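You operate a simulated robot arm through the tools that you are given. There is no shell and no other tool. Be economical: measure what you need, move in short steps, check, and stop when the job is done.

You are at the controls of a simulated two-armed robot. One attempt, no reset.

TASK
Tighten the clamped body's nut to the value on the small orange card.
Fine: use the socket with blue band and the yellow arm; arm up and socket back on its ledge at the end; the clamp, the other socket and the other body stay. Let nothing fall to the floor. Set down upright: socket with blue band. Where these are worked on the way, their far stop is far enough and under half their travel is too little: yellow arm.

The check looks at the end state, three seconds after you hand in, the way a careful person would. Anything else that was tipped, shoved, dropped, spilled or broken makes it a failure.

THE ROBOT
Two 7-joint arms with fingered hands on one trunk, on a base that drives. Base frame: it is fixed to the floor where the robot stands at the start and does not move with it; the origin is under the middle of the robot, x ahead of it, y to its left, z up. Readings come in mm, degrees, newtons and seconds.
The left shoulder is at the start at [200, 135, 1120], the right one opposite. Places, roughly: black knob of the fixture [500, -100, 900]; clamp lever with orange grip [500, -300, 1000]; fixture plate with white boxes [600, -200, 1000]; injector body with blue band (5x5x10 cm) [600, -600, 900]; injector body with red band (5x5x10 cm) [600, -200, 900]; ledge under the word sockets [800, -600, 1200]; nut top of the body with red band [600, -200, 1000]; short lever with blue grip [800, -300, 1200]; socket with blue band (6x5x6 cm) [800, -500, 1200]; socket with white band (4x4x6 cm) [800, -600, 1200]; yellow arm [700, -200, 1200]. Payload 4 kg a hand.
Tool frame (each hand has its own): the origin (TCP) lies between the finger pads and is the grasp point; the fingertips stand 25 mm ahead of it; z points along the fingers, y is the line along which they close. Largest opening 88 mm; the body of the gripper starts 29 mm behind the TCP. The gripper is a hand of 4 fingers: y runs from the thumb to the fingers, the wrist lies at [-13, -106, -174] in the tool frame.
Orientation is that of the tool frame in the base frame, as a unit quaternion [x, y, z, w]. With the fingers straight down and the wrist toward the robot, the tool's x, y and z point along [0, 1, 0], [1, 0, 0] and [0, 0, -1] of the base frame.

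THE INTERFACE
- The arms move only by the tool jog_arm. It takes "left_commands", "right_commands" or both (then of equal length, played together; a hand with none holds still); each is a list of rows, each a list of 6 numbers: the shift along the tool's x, y, z in mm, then the turn, a rotation vector about the tool's x, y, z in degrees. In form: [[dx, dy, dz, rx, ry, rz], ...]. A call has 1 to 20 rows; each row shifts and turns the commanded pose from where the row before left it, along the tool's axes as they then stand. Each row takes 0.2 s and may step no farther than 50 mm and 8.6 degrees from the row before; otherwise, the whole call is refused. A pose out of reach is approached as far as the arm can. The call stops where the force on the tool passes 60 N (or 10 N more than at its start, if that is more) or the arm is blocked; 0.2 s more then pass. In this call time passes only in rows, and 0.2 s behind the last. The reply holds the time, the measured pose of the TCP, the force on the tool along the base axes, the opening and the grip force, in the units named above and with some noise, with the torque about the TCP (base axes, N m) and any sound that the robot's microphone picked up.
- Cameras (640 x 400 px; columns grow to the right, rows downward): "scene" is now at [124.2, -41.4, 1708.6]; the picture's right is [-0.43, -0.90, 0.00], its down [-0.69, 0.33, -0.64] and it looks along [0.58, -0.28, -0.77] (base axes); focal length 214 px, centre (320, 200). "left" rides on the left gripper at [-64, -83, -98] in its tool frame; the picture's right is [-0.62, -0.37, 0.69], its down [0.71, -0.63, 0.30] and it looks along [0.32, 0.68, 0.65] (tool axes); focal length 265 px, centre (320, 200). "right" rides on the right gripper at [64, -83, -98] in its tool frame; the picture's right is [-0.62, 0.37, -0.69], its down [-0.71, -0.63, 0.30] and it looks along [-0.32, 0.68, 0.65] (tool axes); focal length 265 px, centre (320, 200). There is no depth. A picture from a camera that has moved, and an enlarged one, comes with that camera's place and axes in the base frame and with its lens. The place of the scene camera against the robot may be out by one fixed shift of up to 18 mm in any direction.
- snapshot(camera): a new picture of that camera. The clock stands still meanwhile.
- lift_body(by): slides the trunk up (or, below 0, down) by that many mm; the arms and the scene camera ride with it, the base frame stays. It gives what a move gives, with no picture.
- drive_base(legs): drives the robot by 1 to 6 legs, each [ahead, left, turn to the left] in mm, mm and degrees, along the robot's own axes; the way and the turn of a leg run together, so that a leg with both is an arc; at most 1500 mm and 180 degrees a leg. The arms and the cameras ride along, it lands a little off, and it stops where it bumps. It gives what a move gives.
- finger_targets(index, middle, ring, thumb_bend, thumb_turn, hand): sets how far each is bent, from 0 (flat) to 100 (curled in); at 30 the hand is open as for a grip, at 70 the pads meet at the TCP. One left out holds its place. A second passes; each finger stops where it meets its share of the squeeze, and holds until it gets a number again. It is the only way to open and close the hand. It gives what a move gives, with no picture; readings hold the bend of each and the force on the fingers (four entries, about 0 where the hand has none), thumb and palm. thumb_turn goes from beside the hand (0) to across from the fingers (100), as for a grip.
- pan_tilt(pan, tilt): turns the head with the scene camera to pan (to the left, within 97 degrees either way) and tilt (down, from -29 to 69), counted from straight ahead of the robot. It gives what a move gives.
- enlarge(camera, box): a new picture of the part [left, top, right, bottom] of that camera's present view, enlarged. The clock stands still meanwhile.
- sign_off(): hands the job in; it is judged then, once.

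Work in short steps. Places have to be worked out from the pictures, the camera data and where the tool is seen: move nearer, look again, correct. Check each grasp and each placing, and mend what went wrong. You have 120 turns and 88 pictures in all, those below and enlarged ones among them. Open the grippers and draw the arms clear of the work before you hand the job in, unless the task says otherwise; then end with one line.

The tools are called after "Request:" as name(argument=value, ...) on one line, values as JSON. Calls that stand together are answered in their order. jog_arm: Moves the arms, as the interface text tells. Its arguments: {"type":"object","properties":{"left_commands":{"type":"array"},"right_commands":{"type":"array"}},"required":[]} The other tools are called the same way: lift_body (by) slides the trunk up or down; finger_targets (index, middle, ring, thumb_bend, thumb_turn, hand) moves the fingers one by one; drive_base (legs) drives the base; pan_tilt (pan, tilt) turns the head that bears the scene camera; snapshot (camera) takes a picture; enlarge (camera, box) takes an enlarged picture of a part of a camera's view; sign_off () hands the job in.

At the start:

```text
t: 0.0
left_ee_pos: [588.9, 29.1, 1476.5]
left_orientation: [0.707, 0.707, 0.0, 0.0]
left_wrist_force: [-0.7, -0.5, -0.1]
left_torque: [0.01, 0.01, -0.02]
left_opening: 87.5
left_grasp_force: 0.0
left_shape: jaw
left_bend: [30.0, 30.0, 30.0, 30.0, 98.0]
left_finger forces: [0.0, 0.0, 0.0, 0.0, 0.0, 0.0]
right_ee_pos: [373.8, -459.5, 1534.7]
right_orientation: [0.708, 0.707, 0.0, 0.0]
right_wrist_force: [0.6, 0.3, 0.5]
right_torque: [0.03, 0.01, 0.01]
right_opening: 87.4
right_grasp_force: 0.0
right_shape: jaw
right_bend: [30.0, 30.0, 30.0, 30.0, 98.0]
right_finger forces: [0.0, 0.0, 0.0, 0.0, 0.1, 0.0]
trunk travel left (down, up): [-725.0, 45.0]
robot x, y, heading: [0.4, 0.6, 0.2]
head pan, tilt: [-25.6, 50.2]
```

scene: 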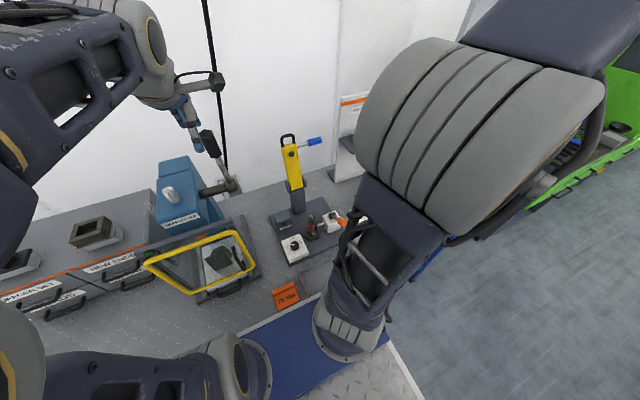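
right: 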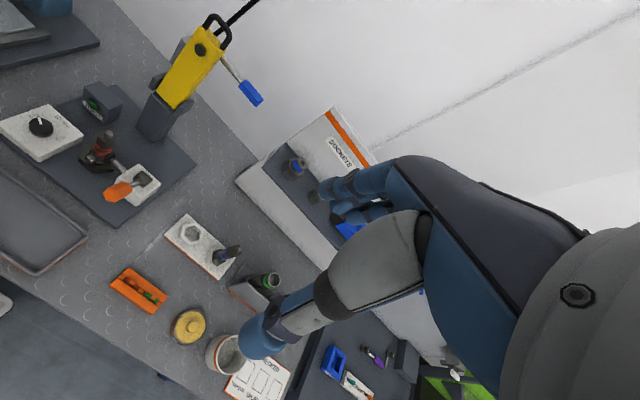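
left: 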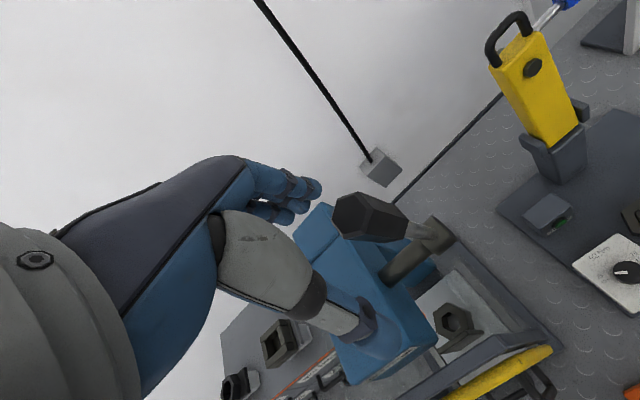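

The pictures show a yellow arm tool on a fixture plate with knob boxes, and a card reading that is too small. I enlarge the card and fixture.

Request:
enlarge(camera="scene", box=[250, 270, 320, 314])

Request:
enlarge(camera="scene", box=[240, 120, 368, 280])

Request:
enlarge(camera="right", box=[0, 0, 320, 230])

Request:
enlarge(camera="right", box=[100, 100, 420, 400])

```text
9.09 times, centred on (285, 292) of scene
camera zoom: at [124.2, -41.4, 1708.6], right [-0.43, -0.9, 0.0], down [-0.69, 0.33, -0.64], along [0.58, -0.28, -0.77], focal length 1950 px, centre (638, -636)
```

zoom: 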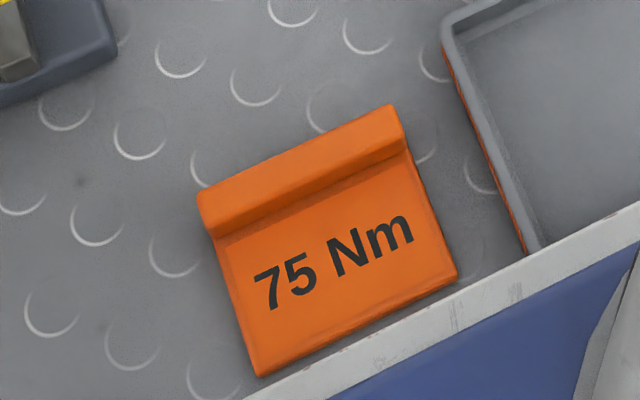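

```text
2.50 times, centred on (304, 200) of scene
camera zoom: at [124.2, -41.4, 1708.6], right [-0.43, -0.9, 0.0], down [-0.69, 0.33, -0.64], along [0.58, -0.28, -0.77], focal length 536 px, centre (360, 200)
```

zoom: 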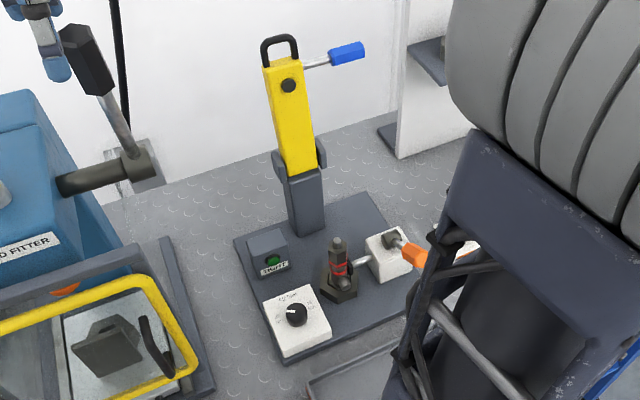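

```text
1.74 times, centred on (160, 115) of right
camera zoom: at [290.3, -396.7, 1632.7], right [0.37, -0.62, 0.69], down [-0.63, -0.71, -0.3], along [0.68, -0.32, -0.65], focal length 462 px, centre (598, 348)
```

zoom: 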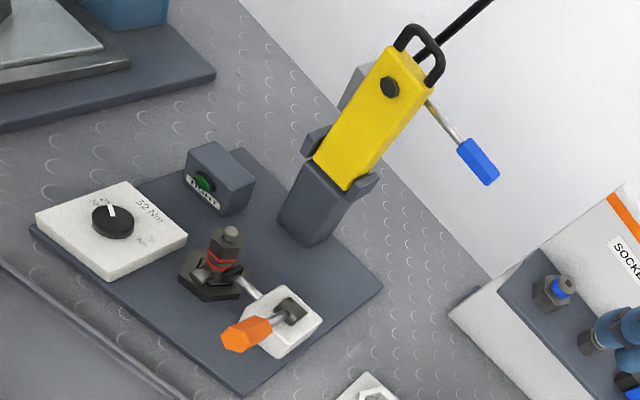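

```text
1.33 times, centred on (260, 250) of right
camera zoom: at [290.3, -396.7, 1632.7], right [0.37, -0.62, 0.69], down [-0.63, -0.71, -0.3], along [0.68, -0.32, -0.65], focal length 354 px, centre (400, 133)
```

zoom: 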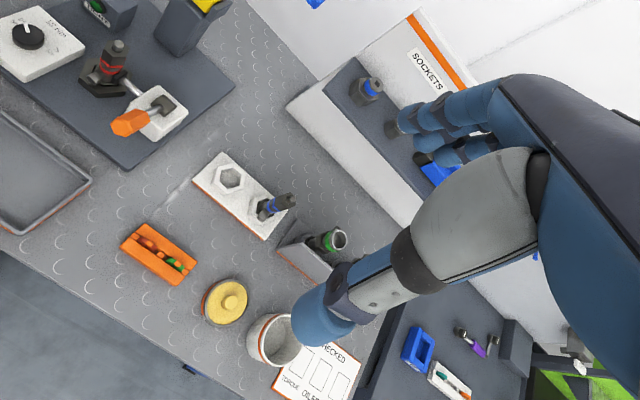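

The target is 75 Nm. I zoom on the dial, the button box and the yellow arm's head.

Request:
enlarge(camera="right", box=[0, 80, 128, 160])

Request:
enlarge(camera="right", box=[140, 0, 268, 140])

Request:
enlarge(camera="left", box=[460, 0, 640, 300])

```text
5.00 times, centred on (64, 120) of right
camera zoom: at [290.3, -396.7, 1632.7], right [0.37, -0.62, 0.69], down [-0.63, -0.71, -0.3], along [0.68, -0.32, -0.65], focal length 1327 px, centre (1600, 600)
```

zoom: 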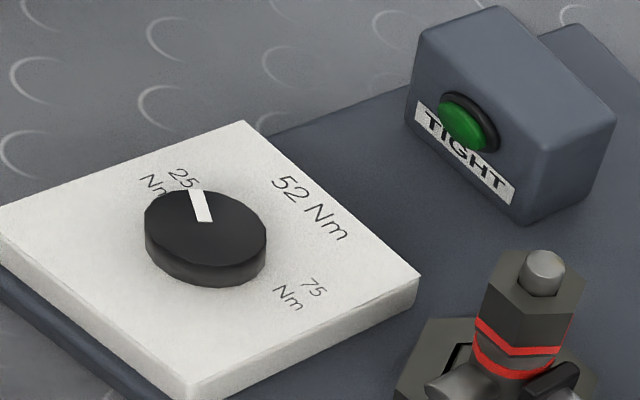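

```text
2.86 times, centred on (204, 70) of right
camera zoom: at [290.3, -396.7, 1632.7], right [0.37, -0.62, 0.69], down [-0.63, -0.71, -0.3], along [0.68, -0.32, -0.65], focal length 758 px, centre (651, 571)
```

zoom: 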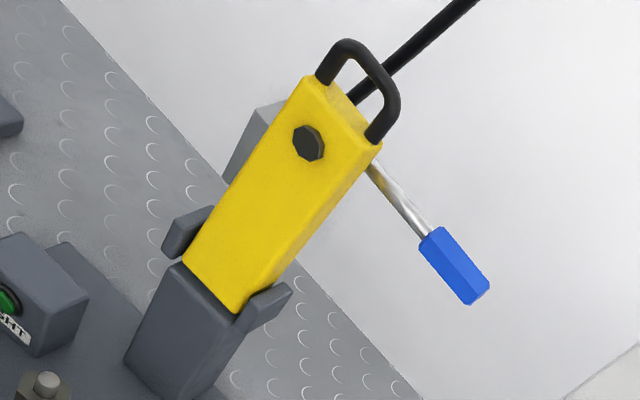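

```text
1.33 times, centred on (550, 150) of left
camera zoom: at [505.9, -34.7, 1574.8], right [-0.37, -0.62, -0.69], down [-0.63, 0.71, -0.3], along [0.68, 0.32, -0.65], focal length 354 px, centre (13, 267)
```

zoom: 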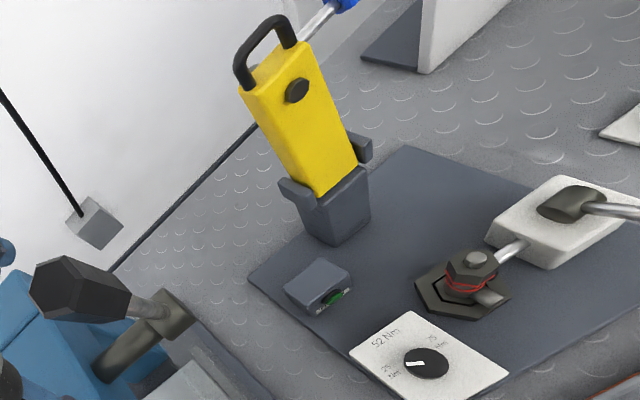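

The dial stands at 25 and must go to 75; a TIGHT lamp box is beside it. I bring the right hand nearer for a look at sockets, arm and body.

Request:
jog_arm(right_commands=[[28, 19, 30, 0, 0, 0], [28, 19, 30, 0, 0, 0], [28, 19, 30, 0, 0, 0], [28, 19, 30, 0, 0, 0]])

Request:
snapshot(camera="right")

Request:
snapshot(camera="scene")

```text
t: 1.0
left_ee_pos: [590.5, 27.9, 1477.0]
left_orientation: [0.707, 0.708, 0.0, 0.0]
left_wrist_force: [-0.6, 0.0, -0.7]
left_torque: [0.0, 0.0, -0.01]
left_opening: 87.6
left_grasp_force: 0.1
left_shape: jaw
left_bend: [30.0, 30.0, 30.0, 30.0, 98.0]
left_finger forces: [0.0, 0.0, 0.1, 0.0, 0.1, 0.0]
right_ee_pos: [449.3, -346.8, 1412.9]
right_orientation: [0.707, 0.707, 0.0, 0.001]
right_wrist_force: [-1.0, -0.1, -0.2]
right_torque: [-0.02, -0.01, -0.03]
right_opening: 87.8
right_grasp_force: 0.1
right_shape: jaw
right_bend: [30.0, 30.0, 30.0, 30.0, 98.0]
right_finger forces: [0.0, 0.1, 0.1, 0.0, 0.1, 0.1]
trunk travel left (down, up): [-725.0, 45.0]
robot x, y, heading: [-2.1, 0.2, 0.2]
head pan, tilt: [-25.6, 50.2]
```

```text
77 pictures are left
camera right: at [366.2, -283.5, 1511.5], right [0.37, -0.62, 0.69], down [-0.63, -0.71, -0.3], along [0.68, -0.32, -0.65], focal length 265 px, centre (320, 200)
```

right: 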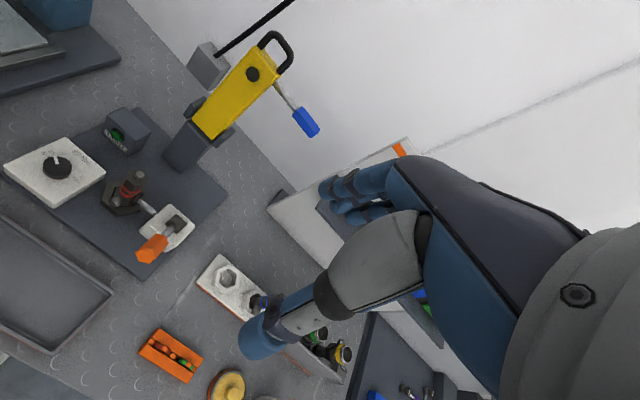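

```text
76 pictures are left
camera scene: at [124.2, -41.6, 1708.7], right [-0.43, -0.9, 0.0], down [-0.69, 0.33, -0.64], along [0.58, -0.28, -0.77], focal length 214 px, centre (320, 200)
```

scene: 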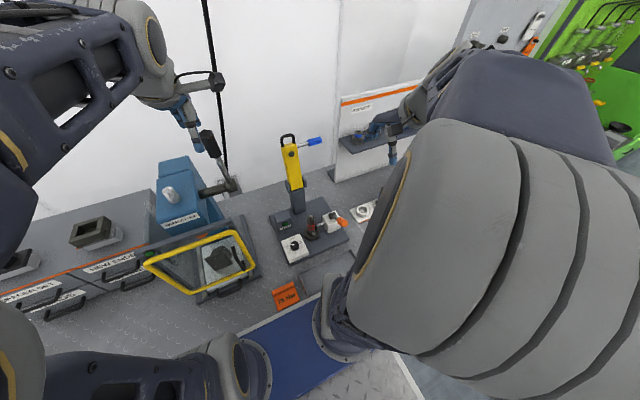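

Triangulating: knob top ≈(546,-106,921), nut top ≈(575,-210,1043), arm stud ≈(735,-211,1226). I zoom the scene view on the ledge and the fixture.

Request:
enlarge(camera="scene", box=[325, 85, 425, 185])

Request:
enlarge(camera="scene", box=[260, 120, 360, 270])

Request:
enlarge(camera="right", box=[100, 20, 330, 280])

```text
4.00 times, centred on (375, 135) of scene
camera zoom: at [124.2, -41.6, 1708.7], right [-0.43, -0.9, 0.0], down [-0.69, 0.33, -0.64], along [0.58, -0.28, -0.77], focal length 858 px, centre (100, 460)
```

zoom: 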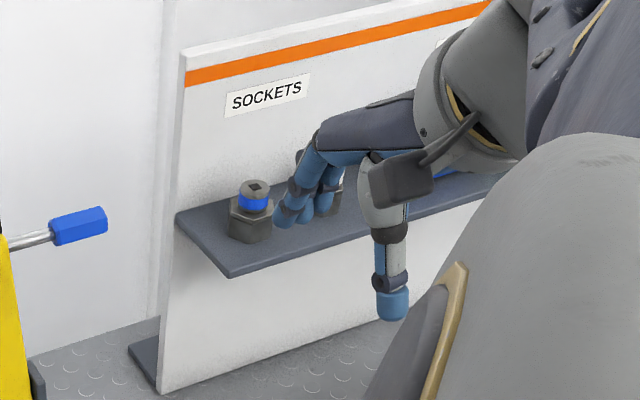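

```text
2.67 times, centred on (310, 195) of scene
camera zoom: at [124.2, -41.6, 1708.7], right [-0.43, -0.9, 0.0], down [-0.69, 0.33, -0.64], along [0.58, -0.28, -0.77], focal length 572 px, centre (347, 213)
```

zoom: 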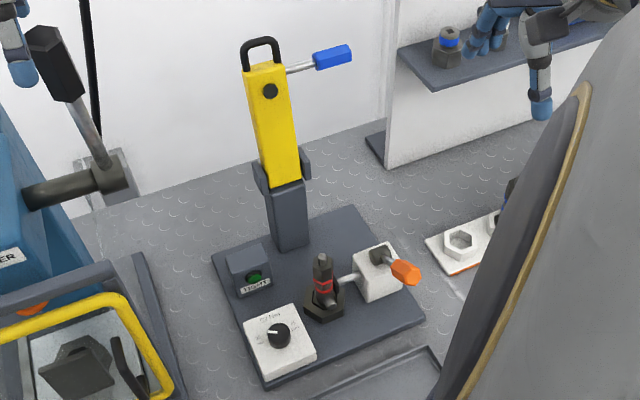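

```text
1.54 times, centred on (215, 150) of right
camera zoom: at [366.2, -283.5, 1511.5], right [0.37, -0.62, 0.69], down [-0.63, -0.71, -0.3], along [0.68, -0.32, -0.65], focal length 408 px, centre (482, 277)
```

zoom: 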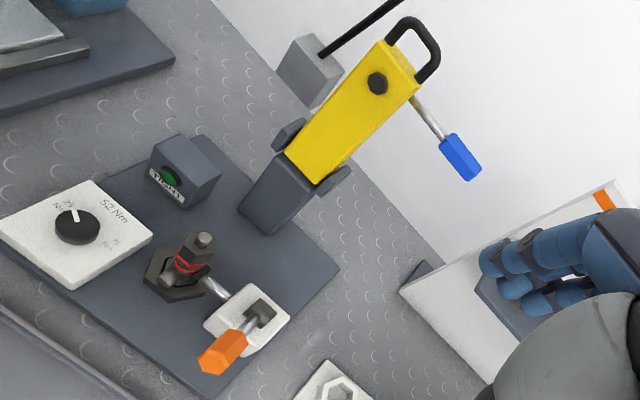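

The blue-band socket has a hex skirt and a round neck with a square drive hole; its top is ≈(732,-503,1225). I bring the left hand down near the dial to read it close.

Request:
jog_arm(left_commands=[[-15, -24, 30, 0, 0, 0], [-15, -24, 30, 0, 0, 0], [-15, -24, 30, 0, 0, 0], [-15, -24, 30, 0, 0, 0], [-15, -24, 34, 0, 0, 0], [-15, -24, 34, 0, 0, 0], [-15, -24, 34, 0, 0, 0], [-15, -14, 34, 0, 0, 0], [-15, -14, 34, 0, 0, 0], [-15, -8, 34, 0, 0, 0], [-10, 0, 34, 0, 0, 0], [0, 0, 34, 0, 0, 0]])

Request:
snapshot(camera="left")

```text
t: 2.9
left_ee_pos: [343.3, -138.7, 1212.0]
left_orientation: [0.782, 0.619, -0.069, -0.029]
left_wrist_force: [0.0, 0.7, 0.5]
left_torque: [0.0, -0.01, 0.0]
left_opening: 88.0
left_grasp_force: 0.2
left_shape: jaw
left_bend: [30.0, 30.0, 30.0, 30.0, 98.0]
left_finger forces: [0.1, 0.0, 0.0, 0.0, 0.1, 0.0]
left hand out of reach, approached as far as the arm can: row 9
right_ee_pos: [450.1, -346.8, 1413.8]
right_orientation: [0.707, 0.708, 0.0, 0.0]
right_wrist_force: [0.2, -0.3, 0.1]
right_torque: [0.03, -0.01, -0.01]
right_opening: 87.6
right_grasp_force: 0.1
right_shape: jaw
right_bend: [30.0, 30.0, 30.0, 30.0, 98.0]
right_finger forces: [0.1, 0.1, 0.0, 0.0, 0.0, 0.0]
trunk travel left (down, up): [-725.0, 45.0]
robot x, y, heading: [0.5, -2.4, -0.0]
head pan, tilt: [-25.6, 50.2]
stopped in row 9 (left hand): the arm was blocked; the commanded pose is now the measured one
```

```text
72 pictures are left
camera left: at [262.2, -177.6, 1324.7], right [-0.59, -0.55, -0.59], down [-0.49, 0.83, -0.27], along [0.64, 0.13, -0.76], focal length 265 px, centre (320, 200)
```

left: 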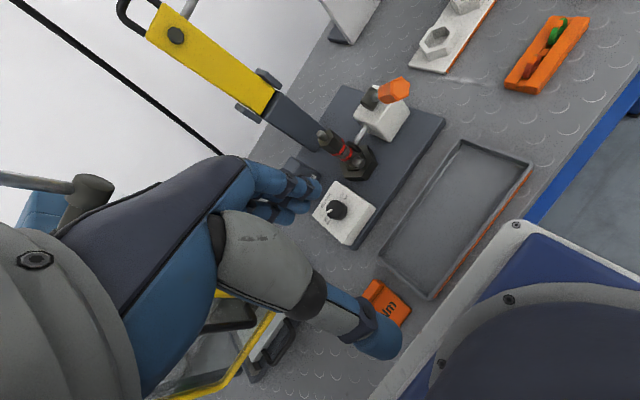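

The left arm ran out of reach crossing over; still it sees the dial. I enlarge it.

Request:
enlarge(camera="left", box=[304, 175, 384, 250])

Request:
enlarge(camera="left", box=[110, 0, 430, 220])

```text
5.33 times, centred on (344, 212) of left
camera zoom: at [262.2, -177.6, 1324.7], right [-0.59, -0.55, -0.59], down [-0.49, 0.83, -0.27], along [0.64, 0.13, -0.76], focal length 1416 px, centre (192, 133)
```

zoom: 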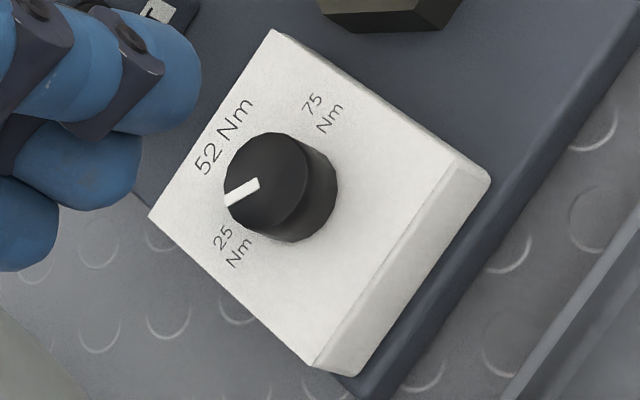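

```text
1.82 times, centred on (270, 110) of left
camera zoom: at [262.2, -177.6, 1324.7], right [-0.59, -0.55, -0.59], down [-0.49, 0.83, -0.27], along [0.64, 0.13, -0.76], focal length 483 px, centre (411, 364)
```

zoom: 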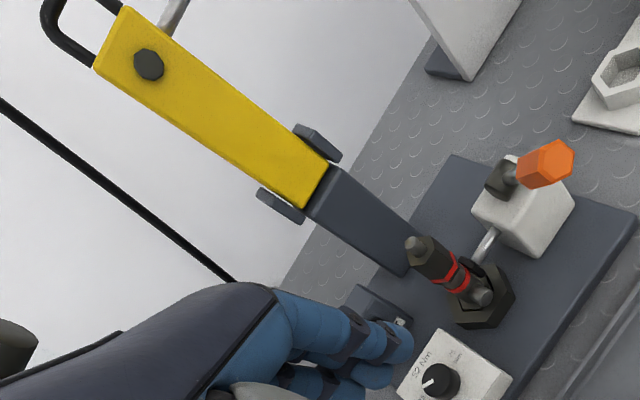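

The knob sits ≈(544,-112,938) with its pointer ≈60° left of ahead (25 side); 75 lies clockwise. I withdraw the left arm to its side first, then bring the right hand above the knob.

Request:
jog_arm(left_commands=[[30, 5, -35, 0, 0, 0], [30, 5, -35, 0, 0, 0], [30, 5, -35, 0, 0, 0], [30, 5, -35, 0, 0, 0], [30, 5, -35, 0, 0, 0], [30, 5, -30, 0, 0, 0], [30, 5, -30, 0, 0, 0], [30, 5, 0, 0, 0, 0]])

Request:
jog_arm(right_commands=[[24, 10, 30, 0, 0, 0], [24, 10, 30, 0, 0, 0], [24, 10, 30, 0, 0, 0], [24, 10, 30, 0, 0, 0], [24, 10, 30, 0, 0, 0], [24, 10, 30, 0, 0, 0], [24, 10, 30, 0, 0, 0], [24, 10, 30, 0, 0, 0], [24, 10, 30, 0, 0, 0], [19, 4, 30, 0, 0, 0]])

Request:
snapshot(camera="right")

```text
t: 4.7
left_ee_pos: [468.5, 93.6, 1421.8]
left_orientation: [0.782, 0.619, -0.068, -0.027]
left_wrist_force: [0.0, -0.7, 0.1]
left_torque: [0.03, -0.02, 0.01]
left_opening: 87.7
left_grasp_force: 0.0
left_shape: jaw
left_bend: [30.0, 30.0, 30.0, 30.0, 98.0]
left_finger forces: [0.1, 0.0, 0.1, 0.1, 0.0, 0.0]
right_ee_pos: [450.5, -346.1, 1413.7]
right_orientation: [0.707, 0.707, 0.0, 0.0]
right_wrist_force: [0.3, 0.0, -0.4]
right_torque: [0.01, 0.02, 0.01]
right_opening: 87.6
right_grasp_force: 0.0
right_shape: jaw
right_bend: [30.0, 30.0, 30.0, 30.0, 98.0]
right_finger forces: [0.1, 0.0, 0.0, 0.0, 0.1, 0.0]
trunk travel left (down, up): [-725.0, 45.0]
robot x, y, heading: [0.3, -2.0, 0.1]
head pan, tilt: [-25.6, 50.2]
```

```text
t: 6.9
left_ee_pos: [468.1, 101.1, 1417.7]
left_orientation: [0.778, 0.623, -0.067, -0.033]
left_wrist_force: [1.3, 2.7, -1.6]
left_torque: [-0.33, -0.01, -0.26]
left_opening: 88.0
left_grasp_force: 0.1
left_shape: jaw
left_bend: [30.0, 30.0, 30.0, 30.0, 97.0]
left_finger forces: [0.0, 0.1, 0.0, 0.0, 0.1, 0.0]
right_ee_pos: [572.5, -121.7, 1134.3]
right_orientation: [0.708, 0.707, 0.004, 0.0]
right_wrist_force: [-0.3, -0.4, 0.0]
right_torque: [0.01, -0.01, 0.0]
right_opening: 87.6
right_grasp_force: 0.0
right_shape: jaw
right_bend: [30.0, 30.0, 30.0, 30.0, 98.0]
right_finger forces: [0.1, 0.1, 0.0, 0.0, 0.1, 0.1]
right hand out of reach, approached as far as the arm can: row 6, 7, 8, 10
trunk travel left (down, up): [-725.0, 45.0]
robot x, y, heading: [2.3, -0.1, -0.1]
head pan, tilt: [-25.6, 50.2]
stopped in row 10 (left hand): the force on the tool passed its limit (the readings are from after the stop); the commanded pose is now the measured one
```

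```text
69 pictures are left
camera right: at [488.9, -59.2, 1231.9], right [0.36, -0.63, 0.69], down [-0.63, -0.71, -0.31], along [0.69, -0.32, -0.65], focal length 265 px, centre (320, 200)
```

right: 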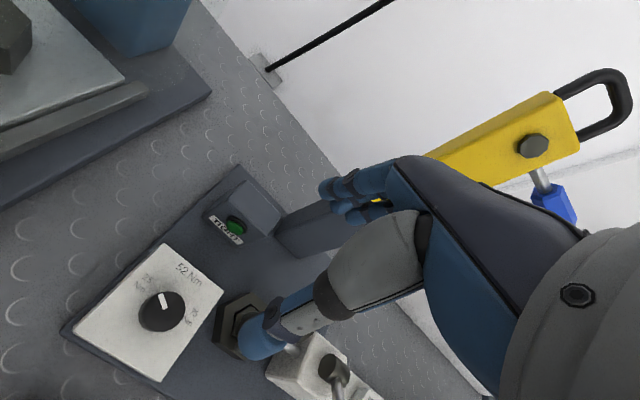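

The right arm brushed the left one, so I move the left hand further out and up.

Request:
jog_arm(left_commands=[[35, 0, -10, 0, 0, 0], [35, 0, -10, 0, 0, 0], [35, 0, -10, 0, 0, 0], [35, 0, -10, 0, 0, 0], [35, 0, -10, 0, 0, 0], [35, 0, -10, 0, 0, 0]])

Request:
snapshot(camera="scene")

```text
t: 8.3
left_ee_pos: [520.7, 308.5, 1463.6]
left_orientation: [0.778, 0.623, -0.067, -0.034]
left_wrist_force: [-1.0, 0.3, 0.4]
left_torque: [0.02, 0.03, -0.01]
left_opening: 87.7
left_grasp_force: 0.1
left_shape: jaw
left_bend: [30.0, 30.0, 30.0, 30.0, 97.0]
left_finger forces: [0.0, 0.0, 0.0, 0.1, 0.0, 0.0]
right_ee_pos: [573.0, -121.0, 1133.5]
right_orientation: [0.708, 0.706, 0.004, 0.0]
right_wrist_force: [-0.7, 0.0, 0.2]
right_torque: [-0.03, -0.02, 0.0]
right_opening: 87.7
right_grasp_force: 0.0
right_shape: jaw
right_bend: [30.0, 30.0, 30.0, 30.0, 98.0]
right_finger forces: [0.1, 0.0, 0.0, 0.0, 0.0, 0.0]
trunk travel left (down, up): [-725.0, 45.0]
robot x, y, heading: [0.4, -1.2, -0.4]
head pan, tilt: [-25.6, 50.2]
```

```text
68 pictures are left
camera scene: at [123.9, -41.6, 1708.6], right [-0.43, -0.9, 0.0], down [-0.69, 0.33, -0.64], along [0.58, -0.28, -0.77], focal length 214 px, centre (320, 200)
```

scene: 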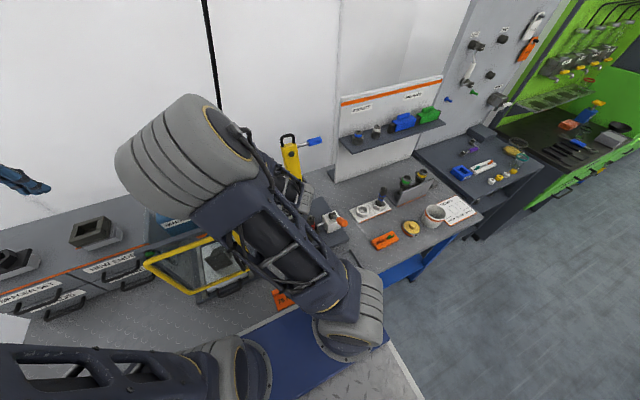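

The right elbow swung across; I back the hand out and shift the base left ~110 mm so that the knob lies on the right hand's good side.

Request:
jog_arm(right_commands=[[-20, -10, -32, 0, 0, 0], [-24, -10, -30, 0, 0, 0], [-24, -10, -30, 0, 0, 0], [-24, -10, -30, 0, 0, 0], [-24, -10, -30, 0, 0, 0], [-24, -10, -30, 0, 0, 0], [-24, -10, -30, 0, 0, 0], [-24, -10, -30, 0, 0, 0], [-24, -10, -30, 0, 0, 0]])

Request:
drive_base(legs=[[0, 110, 0]])

Request:
snapshot(camera="scene")

```text
t: 10.3
left_ee_pos: [522.0, 308.7, 1462.7]
left_orientation: [0.778, 0.623, -0.067, -0.034]
left_wrist_force: [0.3, -0.6, 0.9]
left_torque: [-0.02, 0.02, 0.01]
left_opening: 87.8
left_grasp_force: 0.1
left_shape: jaw
left_bend: [30.0, 30.0, 30.0, 30.0, 97.0]
left_finger forces: [0.0, 0.0, 0.0, 0.0, 0.1, 0.1]
right_ee_pos: [480.7, -333.9, 1403.9]
right_orientation: [0.707, 0.707, 0.002, -0.001]
right_wrist_force: [-0.6, 0.5, -0.4]
right_torque: [-0.01, 0.0, -0.01]
right_opening: 87.7
right_grasp_force: 0.1
right_shape: jaw
right_bend: [30.0, 30.0, 30.0, 30.0, 98.0]
right_finger forces: [0.1, 0.0, 0.0, 0.0, 0.1, 0.0]
trunk travel left (down, up): [-725.0, 45.0]
robot x, y, heading: [0.7, 0.8, -0.1]
head pan, tilt: [-25.6, 50.2]
```

```text
t: 11.5
left_ee_pos: [522.7, 417.0, 1463.9]
left_orientation: [0.779, 0.623, -0.067, -0.034]
left_wrist_force: [0.1, -0.6, 0.4]
left_torque: [0.01, 0.0, 0.01]
left_opening: 88.0
left_grasp_force: 0.1
left_shape: jaw
left_bend: [30.0, 30.0, 30.0, 30.0, 97.0]
left_finger forces: [0.1, 0.0, 0.1, 0.1, 0.0, 0.1]
right_ee_pos: [480.7, -224.6, 1404.4]
right_orientation: [0.708, 0.706, 0.004, -0.001]
right_wrist_force: [0.3, 0.2, 0.2]
right_torque: [0.0, -0.06, 0.04]
right_opening: 88.2
right_grasp_force: 0.0
right_shape: jaw
right_bend: [30.0, 30.0, 30.0, 30.0, 98.0]
right_finger forces: [0.1, 0.0, 0.0, 0.0, 0.1, 0.1]
trunk travel left (down, up): [-725.0, 45.0]
robot x, y, heading: [-0.2, 110.1, -0.0]
head pan, tilt: [-25.6, 50.2]
```

```text
67 pictures are left
camera scene: at [124.2, 67.8, 1708.6], right [-0.43, -0.9, 0.0], down [-0.69, 0.33, -0.64], along [0.58, -0.28, -0.77], focal length 214 px, centre (320, 200)
```

scene: 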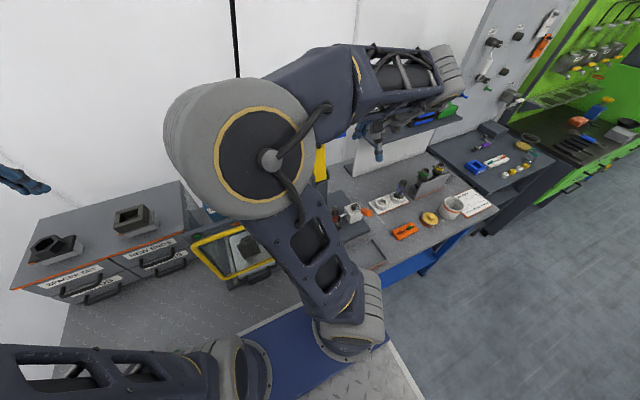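

The elbow stayed on the wrong side; I take the hand back to its start place relative to the robot to see if the elbow returns.

Request:
jog_arm(right_commands=[[-25, -20, -25, 0, 0, 0], [-25, -20, -25, 0, 0, 0], [-25, -20, -25, 0, 0, 0], [-25, -20, -25, 0, 0, 0], [-25, -20, -25, 0, 0, 0], [-25, -10, -5, 0, 0, 0], [-30, 0, 0, 0, 0, 0], [-30, 0, 0, 0, 0, 0]])

Request:
snapshot(camera="scene")

```text
t: 13.3
left_ee_pos: [522.2, 417.7, 1463.0]
left_orientation: [0.778, 0.623, -0.068, -0.034]
left_wrist_force: [0.1, 0.2, 0.7]
left_torque: [-0.05, 0.01, -0.01]
left_opening: 87.9
left_grasp_force: 0.0
left_shape: jaw
left_bend: [30.0, 30.0, 30.0, 30.0, 97.0]
left_finger forces: [0.1, 0.0, 0.1, 0.0, 0.0, 0.1]
right_ee_pos: [370.8, -436.0, 1530.6]
right_orientation: [0.708, 0.706, 0.004, 0.0]
right_wrist_force: [-0.4, 0.2, 0.2]
right_torque: [0.0, 0.01, -0.01]
right_opening: 87.7
right_grasp_force: 0.0
right_shape: jaw
right_bend: [30.0, 30.0, 30.0, 30.0, 98.0]
right_finger forces: [0.0, 0.1, 0.0, 0.1, 0.0, 0.0]
trunk travel left (down, up): [-725.0, 45.0]
robot x, y, heading: [-0.3, 110.1, -0.0]
head pan, tilt: [-25.6, 50.2]
```

```text
66 pictures are left
camera scene: at [124.2, 68.6, 1708.6], right [-0.43, -0.9, 0.0], down [-0.69, 0.33, -0.64], along [0.58, -0.28, -0.77], focal length 214 px, centre (320, 200)
```

scene: 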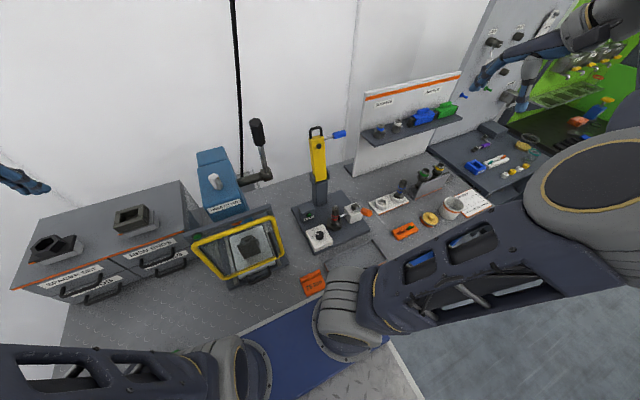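

The elbow is back on the right. I now descend first, then slide left toward the knob at low height.

Request:
jog_arm(right_commands=[[4, 4, 40, 0, 0, 0], [4, 4, 40, 0, 0, 0], [4, 4, 40, 0, 0, 0], [4, 4, 40, 0, 0, 0], [4, 4, 40, 0, 0, 0], [4, 4, 40, 0, 0, 0], [4, 4, 40, 0, 0, 0], [4, 4, 40, 0, 0, 0], [4, 4, 40, 0, 0, 0], [4, 4, 20, 0, 0, 0]])

Request:
jog_arm(right_commands=[[35, 10, 0, 0, 0, 0], [35, 10, 0, 0, 0, 0], [35, 10, 0, 0, 0, 0], [35, 10, 0, 0, 0, 0], [35, 10, 0, 0, 0, 0], [35, 15, 0, 0, 0, 0], [25, 15, 0, 0, 0, 0]])

Request:
snapshot(camera="scene")

```text
t: 15.5
left_ee_pos: [521.6, 418.8, 1464.2]
left_orientation: [0.779, 0.623, -0.067, -0.034]
left_wrist_force: [-0.2, 0.5, 0.4]
left_torque: [-0.02, 0.0, -0.03]
left_opening: 88.1
left_grasp_force: 0.0
left_shape: jaw
left_bend: [30.0, 30.0, 30.0, 30.0, 97.0]
left_finger forces: [0.0, 0.0, 0.0, 0.1, 0.1, 0.1]
right_ee_pos: [413.0, -391.9, 1152.5]
right_orientation: [0.708, 0.707, 0.004, 0.0]
right_wrist_force: [-0.1, 0.2, -0.2]
right_torque: [0.0, 0.0, 0.01]
right_opening: 87.9
right_grasp_force: 0.1
right_shape: jaw
right_bend: [30.0, 30.0, 30.0, 30.0, 98.0]
right_finger forces: [0.0, 0.1, 0.0, 0.1, 0.0, 0.1]
trunk travel left (down, up): [-725.0, 45.0]
robot x, y, heading: [3.1, 106.6, -0.1]
head pan, tilt: [-25.6, 50.2]
```

```text
t: 17.1
left_ee_pos: [521.8, 417.4, 1463.3]
left_orientation: [0.779, 0.623, -0.067, -0.033]
left_wrist_force: [-0.5, -0.8, -0.1]
left_torque: [0.03, 0.01, 0.01]
left_opening: 87.9
left_grasp_force: 0.1
left_shape: jaw
left_bend: [30.0, 30.0, 30.0, 30.0, 97.0]
left_finger forces: [0.1, 0.0, 0.1, 0.0, 0.1, 0.0]
right_ee_pos: [510.2, -175.2, 1159.7]
right_orientation: [0.708, 0.707, 0.004, -0.001]
right_wrist_force: [-0.3, -0.5, -0.5]
right_torque: [0.02, -0.02, 0.02]
right_opening: 87.9
right_grasp_force: 0.0
right_shape: jaw
right_bend: [30.0, 30.0, 30.0, 30.0, 98.0]
right_finger forces: [0.1, 0.0, 0.1, 0.0, 0.0, 0.1]
right hand out of reach, approached as far as the arm can: row 5, 6, 7
trunk travel left (down, up): [-725.0, 45.0]
robot x, y, heading: [1.6, 110.6, -0.0]
head pan, tilt: [-25.6, 50.2]
```

```text
65 pictures are left
camera scene: at [123.9, 67.7, 1708.6], right [-0.43, -0.9, 0.0], down [-0.69, 0.33, -0.64], along [0.58, -0.28, -0.77], focal length 214 px, centre (320, 200)
```

scene: 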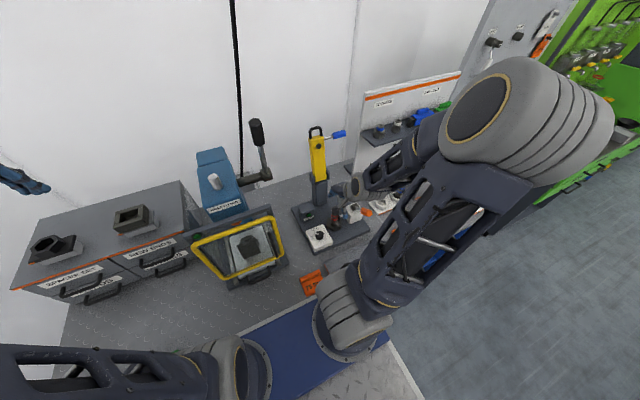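

The reach is limited by wrist yaw with the forearm coming from the right. I yaw the hand 40° counterclockwise (useful for the knob turn too) and then continue.

Request:
jog_arm(right_commands=[[0, 0, 0, 0, 0, -8], [0, 0, 0, 0, 0, -8], [0, 0, 0, 0, 0, -8], [0, 0, 0, 0, 0, -8], [0, 0, 0, 0, 0, -8]])

```text
t: 18.3
left_ee_pos: [521.7, 417.8, 1462.6]
left_orientation: [0.778, 0.623, -0.067, -0.034]
left_wrist_force: [-0.1, 0.0, -0.2]
left_torque: [-0.03, -0.01, 0.02]
left_opening: 88.0
left_grasp_force: 0.1
left_shape: jaw
left_bend: [30.0, 30.0, 30.0, 30.0, 97.0]
left_finger forces: [0.0, 0.0, 0.0, 0.1, 0.0, 0.0]
right_ee_pos: [510.2, -173.4, 1159.6]
right_orientation: [0.422, 0.907, 0.003, 0.001]
right_wrist_force: [-0.1, -0.4, 0.4]
right_torque: [-0.01, 0.01, 0.02]
right_opening: 87.9
right_grasp_force: 0.1
right_shape: jaw
right_bend: [30.0, 30.0, 30.0, 30.0, 98.0]
right_finger forces: [0.0, 0.1, 0.1, 0.1, 0.1, 0.1]
trunk travel left (down, up): [-725.0, 45.0]
robot x, y, heading: [0.4, 109.4, 0.1]
head pan, tilt: [-25.6, 50.2]
```

Request:
jog_arm(right_commands=[[12, 31, 20, 0, 0, 0], [12, 31, 20, 0, 0, 0], [0, 0, 40, 0, 0, 0]])

Request:
snapshot(camera="right")

```text
t: 19.1
left_ee_pos: [520.9, 416.9, 1463.4]
left_orientation: [0.779, 0.623, -0.066, -0.033]
left_wrist_force: [-0.4, 0.1, 0.3]
left_torque: [0.0, 0.0, 0.05]
left_opening: 87.8
left_grasp_force: 0.1
left_shape: jaw
left_bend: [30.0, 30.0, 30.0, 30.0, 97.0]
left_finger forces: [0.0, 0.0, 0.1, 0.1, 0.0, 0.1]
right_ee_pos: [540.3, -115.3, 1081.1]
right_orientation: [0.424, 0.906, 0.004, 0.002]
right_wrist_force: [-0.7, -1.0, -0.4]
right_torque: [0.01, -0.01, 0.02]
right_opening: 87.6
right_grasp_force: 0.1
right_shape: jaw
right_bend: [30.0, 30.0, 30.0, 30.0, 98.0]
right_finger forces: [0.0, 0.0, 0.0, 0.0, 0.0, 0.0]
trunk travel left (down, up): [-725.0, 45.0]
robot x, y, heading: [0.1, 110.4, 0.3]
head pan, tilt: [-25.6, 50.2]
```

```text
64 pictures are left
camera right: at [435.3, -122.0, 1178.4], right [0.68, -0.24, 0.7], down [-0.02, -0.95, -0.31], along [0.74, 0.19, -0.65], focal length 265 px, centre (320, 200)
```

right: 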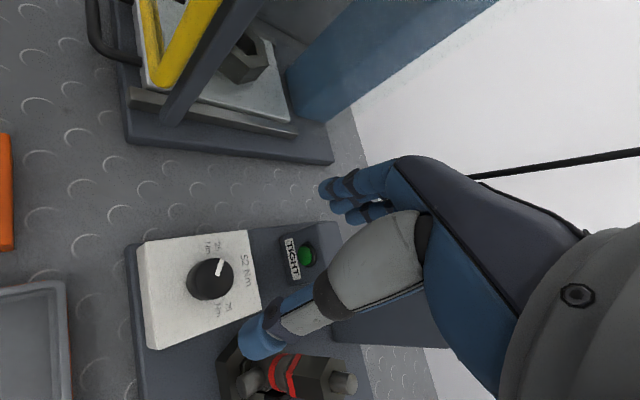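

Knob refined to ≈(543,-117). I descend so the fingertips come beside it, to TCP z≈955.

Request:
jog_arm(right_commands=[[-3.5, 1, 42, 0, 0, 0], [0, 0, 42, 0, 0, 0], [0, 0, 41, 0, 0, 0]])

Request:
snapshot(camera="right")

```text
t: 19.9
left_ee_pos: [521.8, 418.0, 1462.6]
left_orientation: [0.779, 0.622, -0.066, -0.034]
left_wrist_force: [1.3, -0.1, 0.2]
left_torque: [0.0, 0.03, 0.01]
left_opening: 87.9
left_grasp_force: 0.0
left_shape: jaw
left_bend: [30.0, 30.0, 30.0, 30.0, 97.0]
left_finger forces: [0.0, 0.0, 0.0, 0.0, 0.0, 0.0]
right_ee_pos: [545.5, -117.5, 955.4]
right_orientation: [0.423, 0.906, 0.003, 0.001]
right_wrist_force: [0.1, -0.2, 0.8]
right_torque: [0.0, 0.0, 0.02]
right_opening: 87.7
right_grasp_force: 0.0
right_shape: jaw
right_bend: [30.0, 30.0, 30.0, 30.0, 98.0]
right_finger forces: [0.0, 0.1, 0.0, 0.1, 0.0, 0.0]
trunk travel left (down, up): [-725.0, 45.0]
robot x, y, heading: [-2.3, 109.9, 0.0]
head pan, tilt: [-25.6, 50.2]
```

```text
63 pictures are left
camera right: at [439.9, -124.2, 1053.0], right [0.68, -0.24, 0.69], down [-0.02, -0.95, -0.31], along [0.74, 0.19, -0.65], focal length 265 px, centre (320, 200)
```

right: 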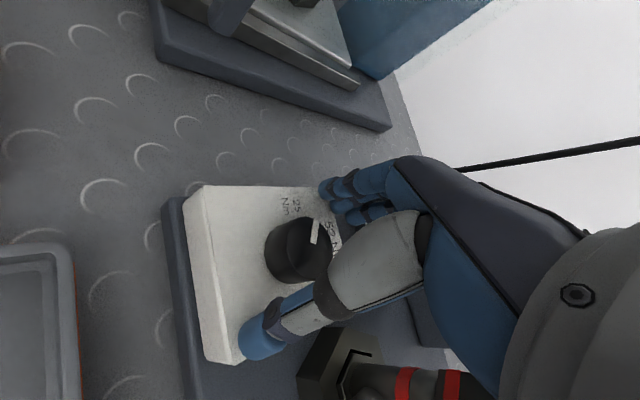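

The knob is between thumb and fingers. I lower 6 mm more and close gently.

Request:
jog_arm(right_commands=[[0, 0, 6, 0, 0, 0]])

Request:
finger_targets(hand="right", index=62, middle=62, ring=62, thumb_bend=62)

Request:
snapshot(camera="right")

```text
t: 20.3
left_ee_pos: [521.4, 417.3, 1465.1]
left_orientation: [0.778, 0.623, -0.066, -0.033]
left_wrist_force: [-1.2, -0.1, -0.2]
left_torque: [0.0, -0.03, 0.0]
left_opening: 88.1
left_grasp_force: 0.1
left_shape: jaw
left_bend: [30.0, 30.0, 30.0, 30.0, 97.0]
left_finger forces: [0.1, 0.0, 0.1, 0.1, 0.0, 0.0]
right_ee_pos: [548.0, -117.5, 951.5]
right_orientation: [0.422, 0.906, 0.005, 0.004]
right_wrist_force: [-4.2, -2.7, 37.5]
right_torque: [0.66, -1.1, 0.01]
right_opening: 84.9
right_grasp_force: 0.2
right_shape: jaw
right_bend: [30.0, 30.0, 30.0, 29.0, 98.0]
right_finger forces: [2.2, 29.8, 0.0, 0.1, 5.4, 0.0]
trunk travel left (down, up): [-725.0, 45.0]
robot x, y, heading: [2.4, 109.9, -0.0]
head pan, tilt: [-25.6, 50.2]
```

```text
t: 21.0
left_ee_pos: [521.4, 418.8, 1464.3]
left_orientation: [0.779, 0.623, -0.067, -0.033]
left_wrist_force: [0.7, 0.1, -0.1]
left_torque: [0.0, 0.02, -0.05]
left_opening: 87.9
left_grasp_force: 0.1
left_shape: jaw
left_bend: [30.0, 30.0, 30.0, 30.0, 97.0]
left_finger forces: [0.0, 0.1, 0.0, 0.1, 0.1, 0.1]
right_ee_pos: [550.7, -114.6, 954.9]
right_orientation: [0.421, 0.907, 0.008, 0.011]
right_wrist_force: [2.3, 4.1, 42.2]
right_torque: [0.66, -0.7, 0.05]
right_opening: 66.0
right_grasp_force: 21.1
right_shape: fingers
right_bend: [42.0, 34.0, 60.0, 37.0, 98.0]
right_finger forces: [11.6, 19.7, 0.0, 0.1, 11.2, 0.0]
trunk travel left (down, up): [-725.0, 45.0]
robot x, y, heading: [-0.8, 112.8, -0.3]
head pan, tilt: [-25.6, 50.2]
stopped (right hand): the force on the tool passed its limit (the readings are from after the stop); the commanded pose is now the measured one
```

```text
62 pictures are left
camera right: at [444.1, -121.2, 1050.3], right [0.66, -0.24, 0.71], down [-0.01, -0.95, -0.31], along [0.75, 0.2, -0.63], focal length 265 px, centre (320, 200)
```

right: 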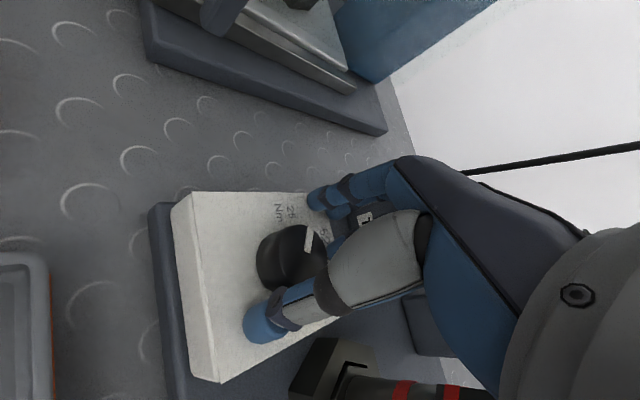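

The fingertips pressed on the box face (its top ≈926). I open, rise a little, recentre, and close again.

Request:
finger_targets(hand="right", index=30, middle=30, ring=30, thumb_bend=30)

Request:
jog_arm(right_commands=[[0, 0, -6, 0, 0, 0], [0, -5, 0, 0, 0, 0]])

Request:
snapshot(camera="right")

```text
t: 22.0
left_ee_pos: [521.5, 418.2, 1464.0]
left_orientation: [0.779, 0.623, -0.066, -0.033]
left_wrist_force: [0.0, 0.2, -0.1]
left_torque: [0.02, 0.02, 0.04]
left_opening: 87.9
left_grasp_force: 0.1
left_shape: jaw
left_bend: [30.0, 30.0, 30.0, 30.0, 97.0]
left_finger forces: [0.0, 0.0, 0.0, 0.1, 0.0, 0.0]
right_ee_pos: [550.8, -114.4, 954.1]
right_orientation: [0.421, 0.907, 0.008, 0.008]
right_wrist_force: [4.2, 3.1, 46.1]
right_torque: [-0.27, 0.27, -0.11]
right_opening: 81.1
right_grasp_force: 22.4
right_shape: fingers
right_bend: [30.0, 30.0, 30.0, 33.0, 98.0]
right_finger forces: [0.0, 18.7, 0.0, 0.0, 27.4, 0.0]
trunk travel left (down, up): [-725.0, 45.0]
robot x, y, heading: [0.1, 110.2, -0.3]
head pan, tilt: [-25.6, 50.2]
```

```text
t: 22.6
left_ee_pos: [523.4, 417.3, 1461.8]
left_orientation: [0.778, 0.623, -0.067, -0.033]
left_wrist_force: [0.1, 0.2, 0.3]
left_torque: [-0.06, -0.01, 0.01]
left_opening: 88.0
left_grasp_force: 0.1
left_shape: jaw
left_bend: [30.0, 30.0, 30.0, 30.0, 97.0]
left_finger forces: [0.1, 0.0, 0.1, 0.1, 0.1, 0.1]
right_ee_pos: [544.9, -119.5, 957.8]
right_orientation: [0.423, 0.906, 0.007, 0.005]
right_wrist_force: [0.9, 0.8, -0.1]
right_torque: [0.01, 0.03, 0.0]
right_opening: 84.4
right_grasp_force: 0.2
right_shape: fingers
right_bend: [30.0, 30.0, 30.0, 30.0, 98.0]
right_finger forces: [0.0, 0.1, 0.0, 0.0, 0.0, 0.0]
trunk travel left (down, up): [-725.0, 45.0]
robot x, y, heading: [-6.6, 106.8, 0.0]
head pan, tilt: [-25.6, 50.2]
```

```text
61 pictures are left
camera right: at [438.8, -126.2, 1054.0], right [0.67, -0.24, 0.7], down [-0.02, -0.95, -0.31], along [0.74, 0.2, -0.64], focal length 265 px, centre (320, 200)
```

right: 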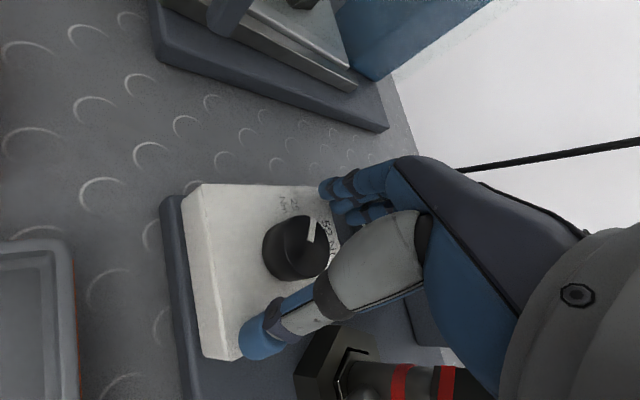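

Request:
jog_arm(right_commands=[[0, 0, -4, 0, 0, 0]])

Request:
finger_targets(hand="right", index=62, middle=62, ring=62, thumb_bend=62)

Request:
snapshot(camera="right")

```text
t: 23.0
left_ee_pos: [521.8, 417.4, 1464.5]
left_orientation: [0.778, 0.623, -0.067, -0.033]
left_wrist_force: [-0.6, -0.1, -0.4]
left_torque: [-0.02, 0.0, 0.0]
left_opening: 88.0
left_grasp_force: 0.1
left_shape: jaw
left_bend: [30.0, 30.0, 30.0, 30.0, 97.0]
left_finger forces: [0.0, 0.1, 0.0, 0.0, 0.1, 0.0]
right_ee_pos: [545.0, -118.9, 961.6]
right_orientation: [0.422, 0.907, 0.006, 0.005]
right_wrist_force: [0.9, 0.0, 0.0]
right_torque: [0.01, 0.01, 0.01]
right_opening: 84.4
right_grasp_force: 0.0
right_shape: fingers
right_bend: [30.0, 30.0, 30.0, 30.0, 98.0]
right_finger forces: [0.1, 0.0, 0.0, 0.1, 0.0, 0.1]
trunk travel left (down, up): [-725.0, 45.0]
robot x, y, heading: [-2.0, 108.9, -0.0]
head pan, tilt: [-25.6, 50.2]
```

```text
t: 24.0
left_ee_pos: [522.8, 417.0, 1464.2]
left_orientation: [0.779, 0.623, -0.067, -0.034]
left_wrist_force: [-0.1, -0.5, -0.1]
left_torque: [0.0, 0.0, -0.03]
left_opening: 87.8
left_grasp_force: 0.0
left_shape: jaw
left_bend: [30.0, 30.0, 30.0, 30.0, 97.0]
left_finger forces: [0.0, 0.0, 0.0, 0.0, 0.0, 0.1]
right_ee_pos: [546.0, -119.8, 962.7]
right_orientation: [0.422, 0.907, 0.006, 0.007]
right_wrist_force: [-3.2, -4.5, -0.1]
right_torque: [-0.06, 0.05, 0.03]
right_opening: 27.5
right_grasp_force: 3.6
right_shape: fingers
right_bend: [60.0, 62.0, 62.0, 55.0, 98.0]
right_finger forces: [1.4, 0.1, 0.0, 0.0, 6.2, 0.0]
trunk travel left (down, up): [-725.0, 45.0]
robot x, y, heading: [0.7, 110.8, 0.1]
head pan, tilt: [-25.6, 50.2]
```

```text
60 pictures are left
camera right: at [439.0, -126.4, 1058.7], right [0.67, -0.24, 0.7], down [-0.02, -0.95, -0.31], along [0.74, 0.2, -0.64], focal length 265 px, centre (320, 200)
```

right: 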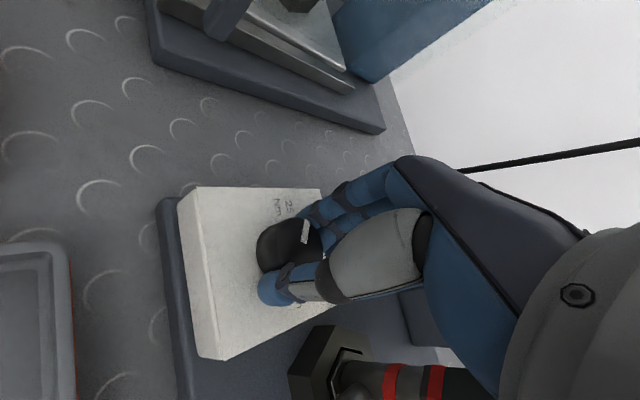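

The knob sits off toward the index side of the grip. I open, shift +x by 11 mm, and re-close.

Request:
finger_targets(hand="right", index=35, middle=35, ring=35, thumb_bend=35)

Request:
jog_arm(right_commands=[[11, 0, 3, 0, 0, 0]])

Request:
finger_targets(hand="right", index=63, middle=63, ring=63, thumb_bend=63)

Request:
snapshot(camera="right")

```text
t: 25.0
left_ee_pos: [522.4, 417.7, 1463.3]
left_orientation: [0.778, 0.623, -0.067, -0.033]
left_wrist_force: [0.0, 0.3, 0.1]
left_torque: [0.01, -0.01, -0.01]
left_opening: 87.9
left_grasp_force: 0.0
left_shape: jaw
left_bend: [30.0, 30.0, 30.0, 30.0, 97.0]
left_finger forces: [0.0, 0.0, 0.0, 0.1, 0.1, 0.0]
right_ee_pos: [545.6, -119.8, 961.5]
right_orientation: [0.422, 0.906, 0.006, 0.006]
right_wrist_force: [0.4, 0.4, 0.9]
right_torque: [-0.04, 0.0, 0.0]
right_opening: 73.6
right_grasp_force: 0.1
right_shape: fingers
right_bend: [35.0, 35.0, 35.0, 35.0, 98.0]
right_finger forces: [0.0, 0.0, 0.1, 0.1, 0.0, 0.1]
trunk travel left (down, up): [-725.0, 45.0]
robot x, y, heading: [0.6, 107.5, 0.1]
head pan, tilt: [-25.6, 50.2]
```

```text
t: 25.4
left_ee_pos: [522.2, 417.2, 1463.6]
left_orientation: [0.778, 0.624, -0.067, -0.034]
left_wrist_force: [-0.5, 0.4, -0.2]
left_torque: [0.03, -0.01, -0.02]
left_opening: 87.9
left_grasp_force: 0.1
left_shape: jaw
left_bend: [30.0, 30.0, 30.0, 30.0, 97.0]
left_finger forces: [0.1, 0.0, 0.0, 0.1, 0.0, 0.1]
right_ee_pos: [539.4, -111.1, 959.4]
right_orientation: [0.421, 0.907, 0.006, 0.006]
right_wrist_force: [-0.7, -0.4, -0.3]
right_torque: [-0.03, -0.01, 0.01]
right_opening: 73.5
right_grasp_force: 0.1
right_shape: fingers
right_bend: [35.0, 35.0, 35.0, 35.0, 98.0]
right_finger forces: [0.1, 0.1, 0.1, 0.0, 0.0, 0.0]
trunk travel left (down, up): [-725.0, 45.0]
robot x, y, heading: [2.2, 108.7, 0.0]
head pan, tilt: [-25.6, 50.2]
```

```text
t: 26.4
left_ee_pos: [522.7, 417.0, 1463.1]
left_orientation: [0.779, 0.623, -0.067, -0.034]
left_wrist_force: [-0.2, -0.6, 0.4]
left_torque: [0.0, -0.01, -0.01]
left_opening: 87.8
left_grasp_force: 0.0
left_shape: jaw
left_bend: [30.0, 30.0, 30.0, 30.0, 97.0]
left_finger forces: [0.1, 0.0, 0.0, 0.0, 0.0, 0.1]
right_ee_pos: [538.8, -110.8, 959.1]
right_orientation: [0.422, 0.906, 0.007, 0.006]
right_wrist_force: [-2.5, -1.6, -0.4]
right_torque: [-0.05, 0.04, -0.01]
right_opening: 22.1
right_grasp_force: 3.7
right_shape: fingers
right_bend: [62.0, 61.0, 63.0, 57.0, 97.0]
right_finger forces: [0.4, 1.6, 0.0, 0.0, 4.8, 0.0]
trunk travel left (down, up): [-725.0, 45.0]
robot x, y, heading: [-0.8, 106.2, -0.2]
head pan, tilt: [-25.6, 50.2]
```

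```text
59 pictures are left
camera right: at [431.8, -117.5, 1055.4], right [0.67, -0.24, 0.7], down [-0.02, -0.95, -0.31], along [0.74, 0.2, -0.64], focal length 265 px, centre (320, 200)
```

right: 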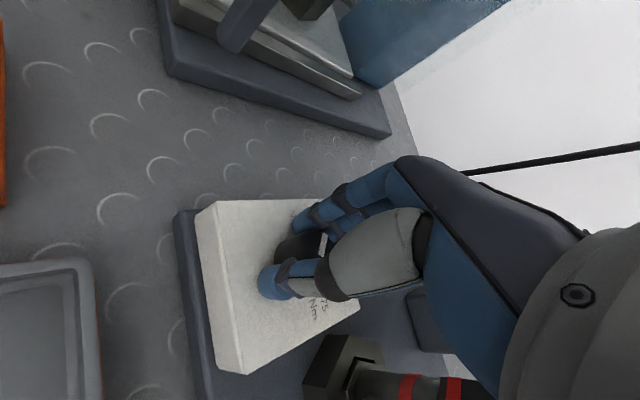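

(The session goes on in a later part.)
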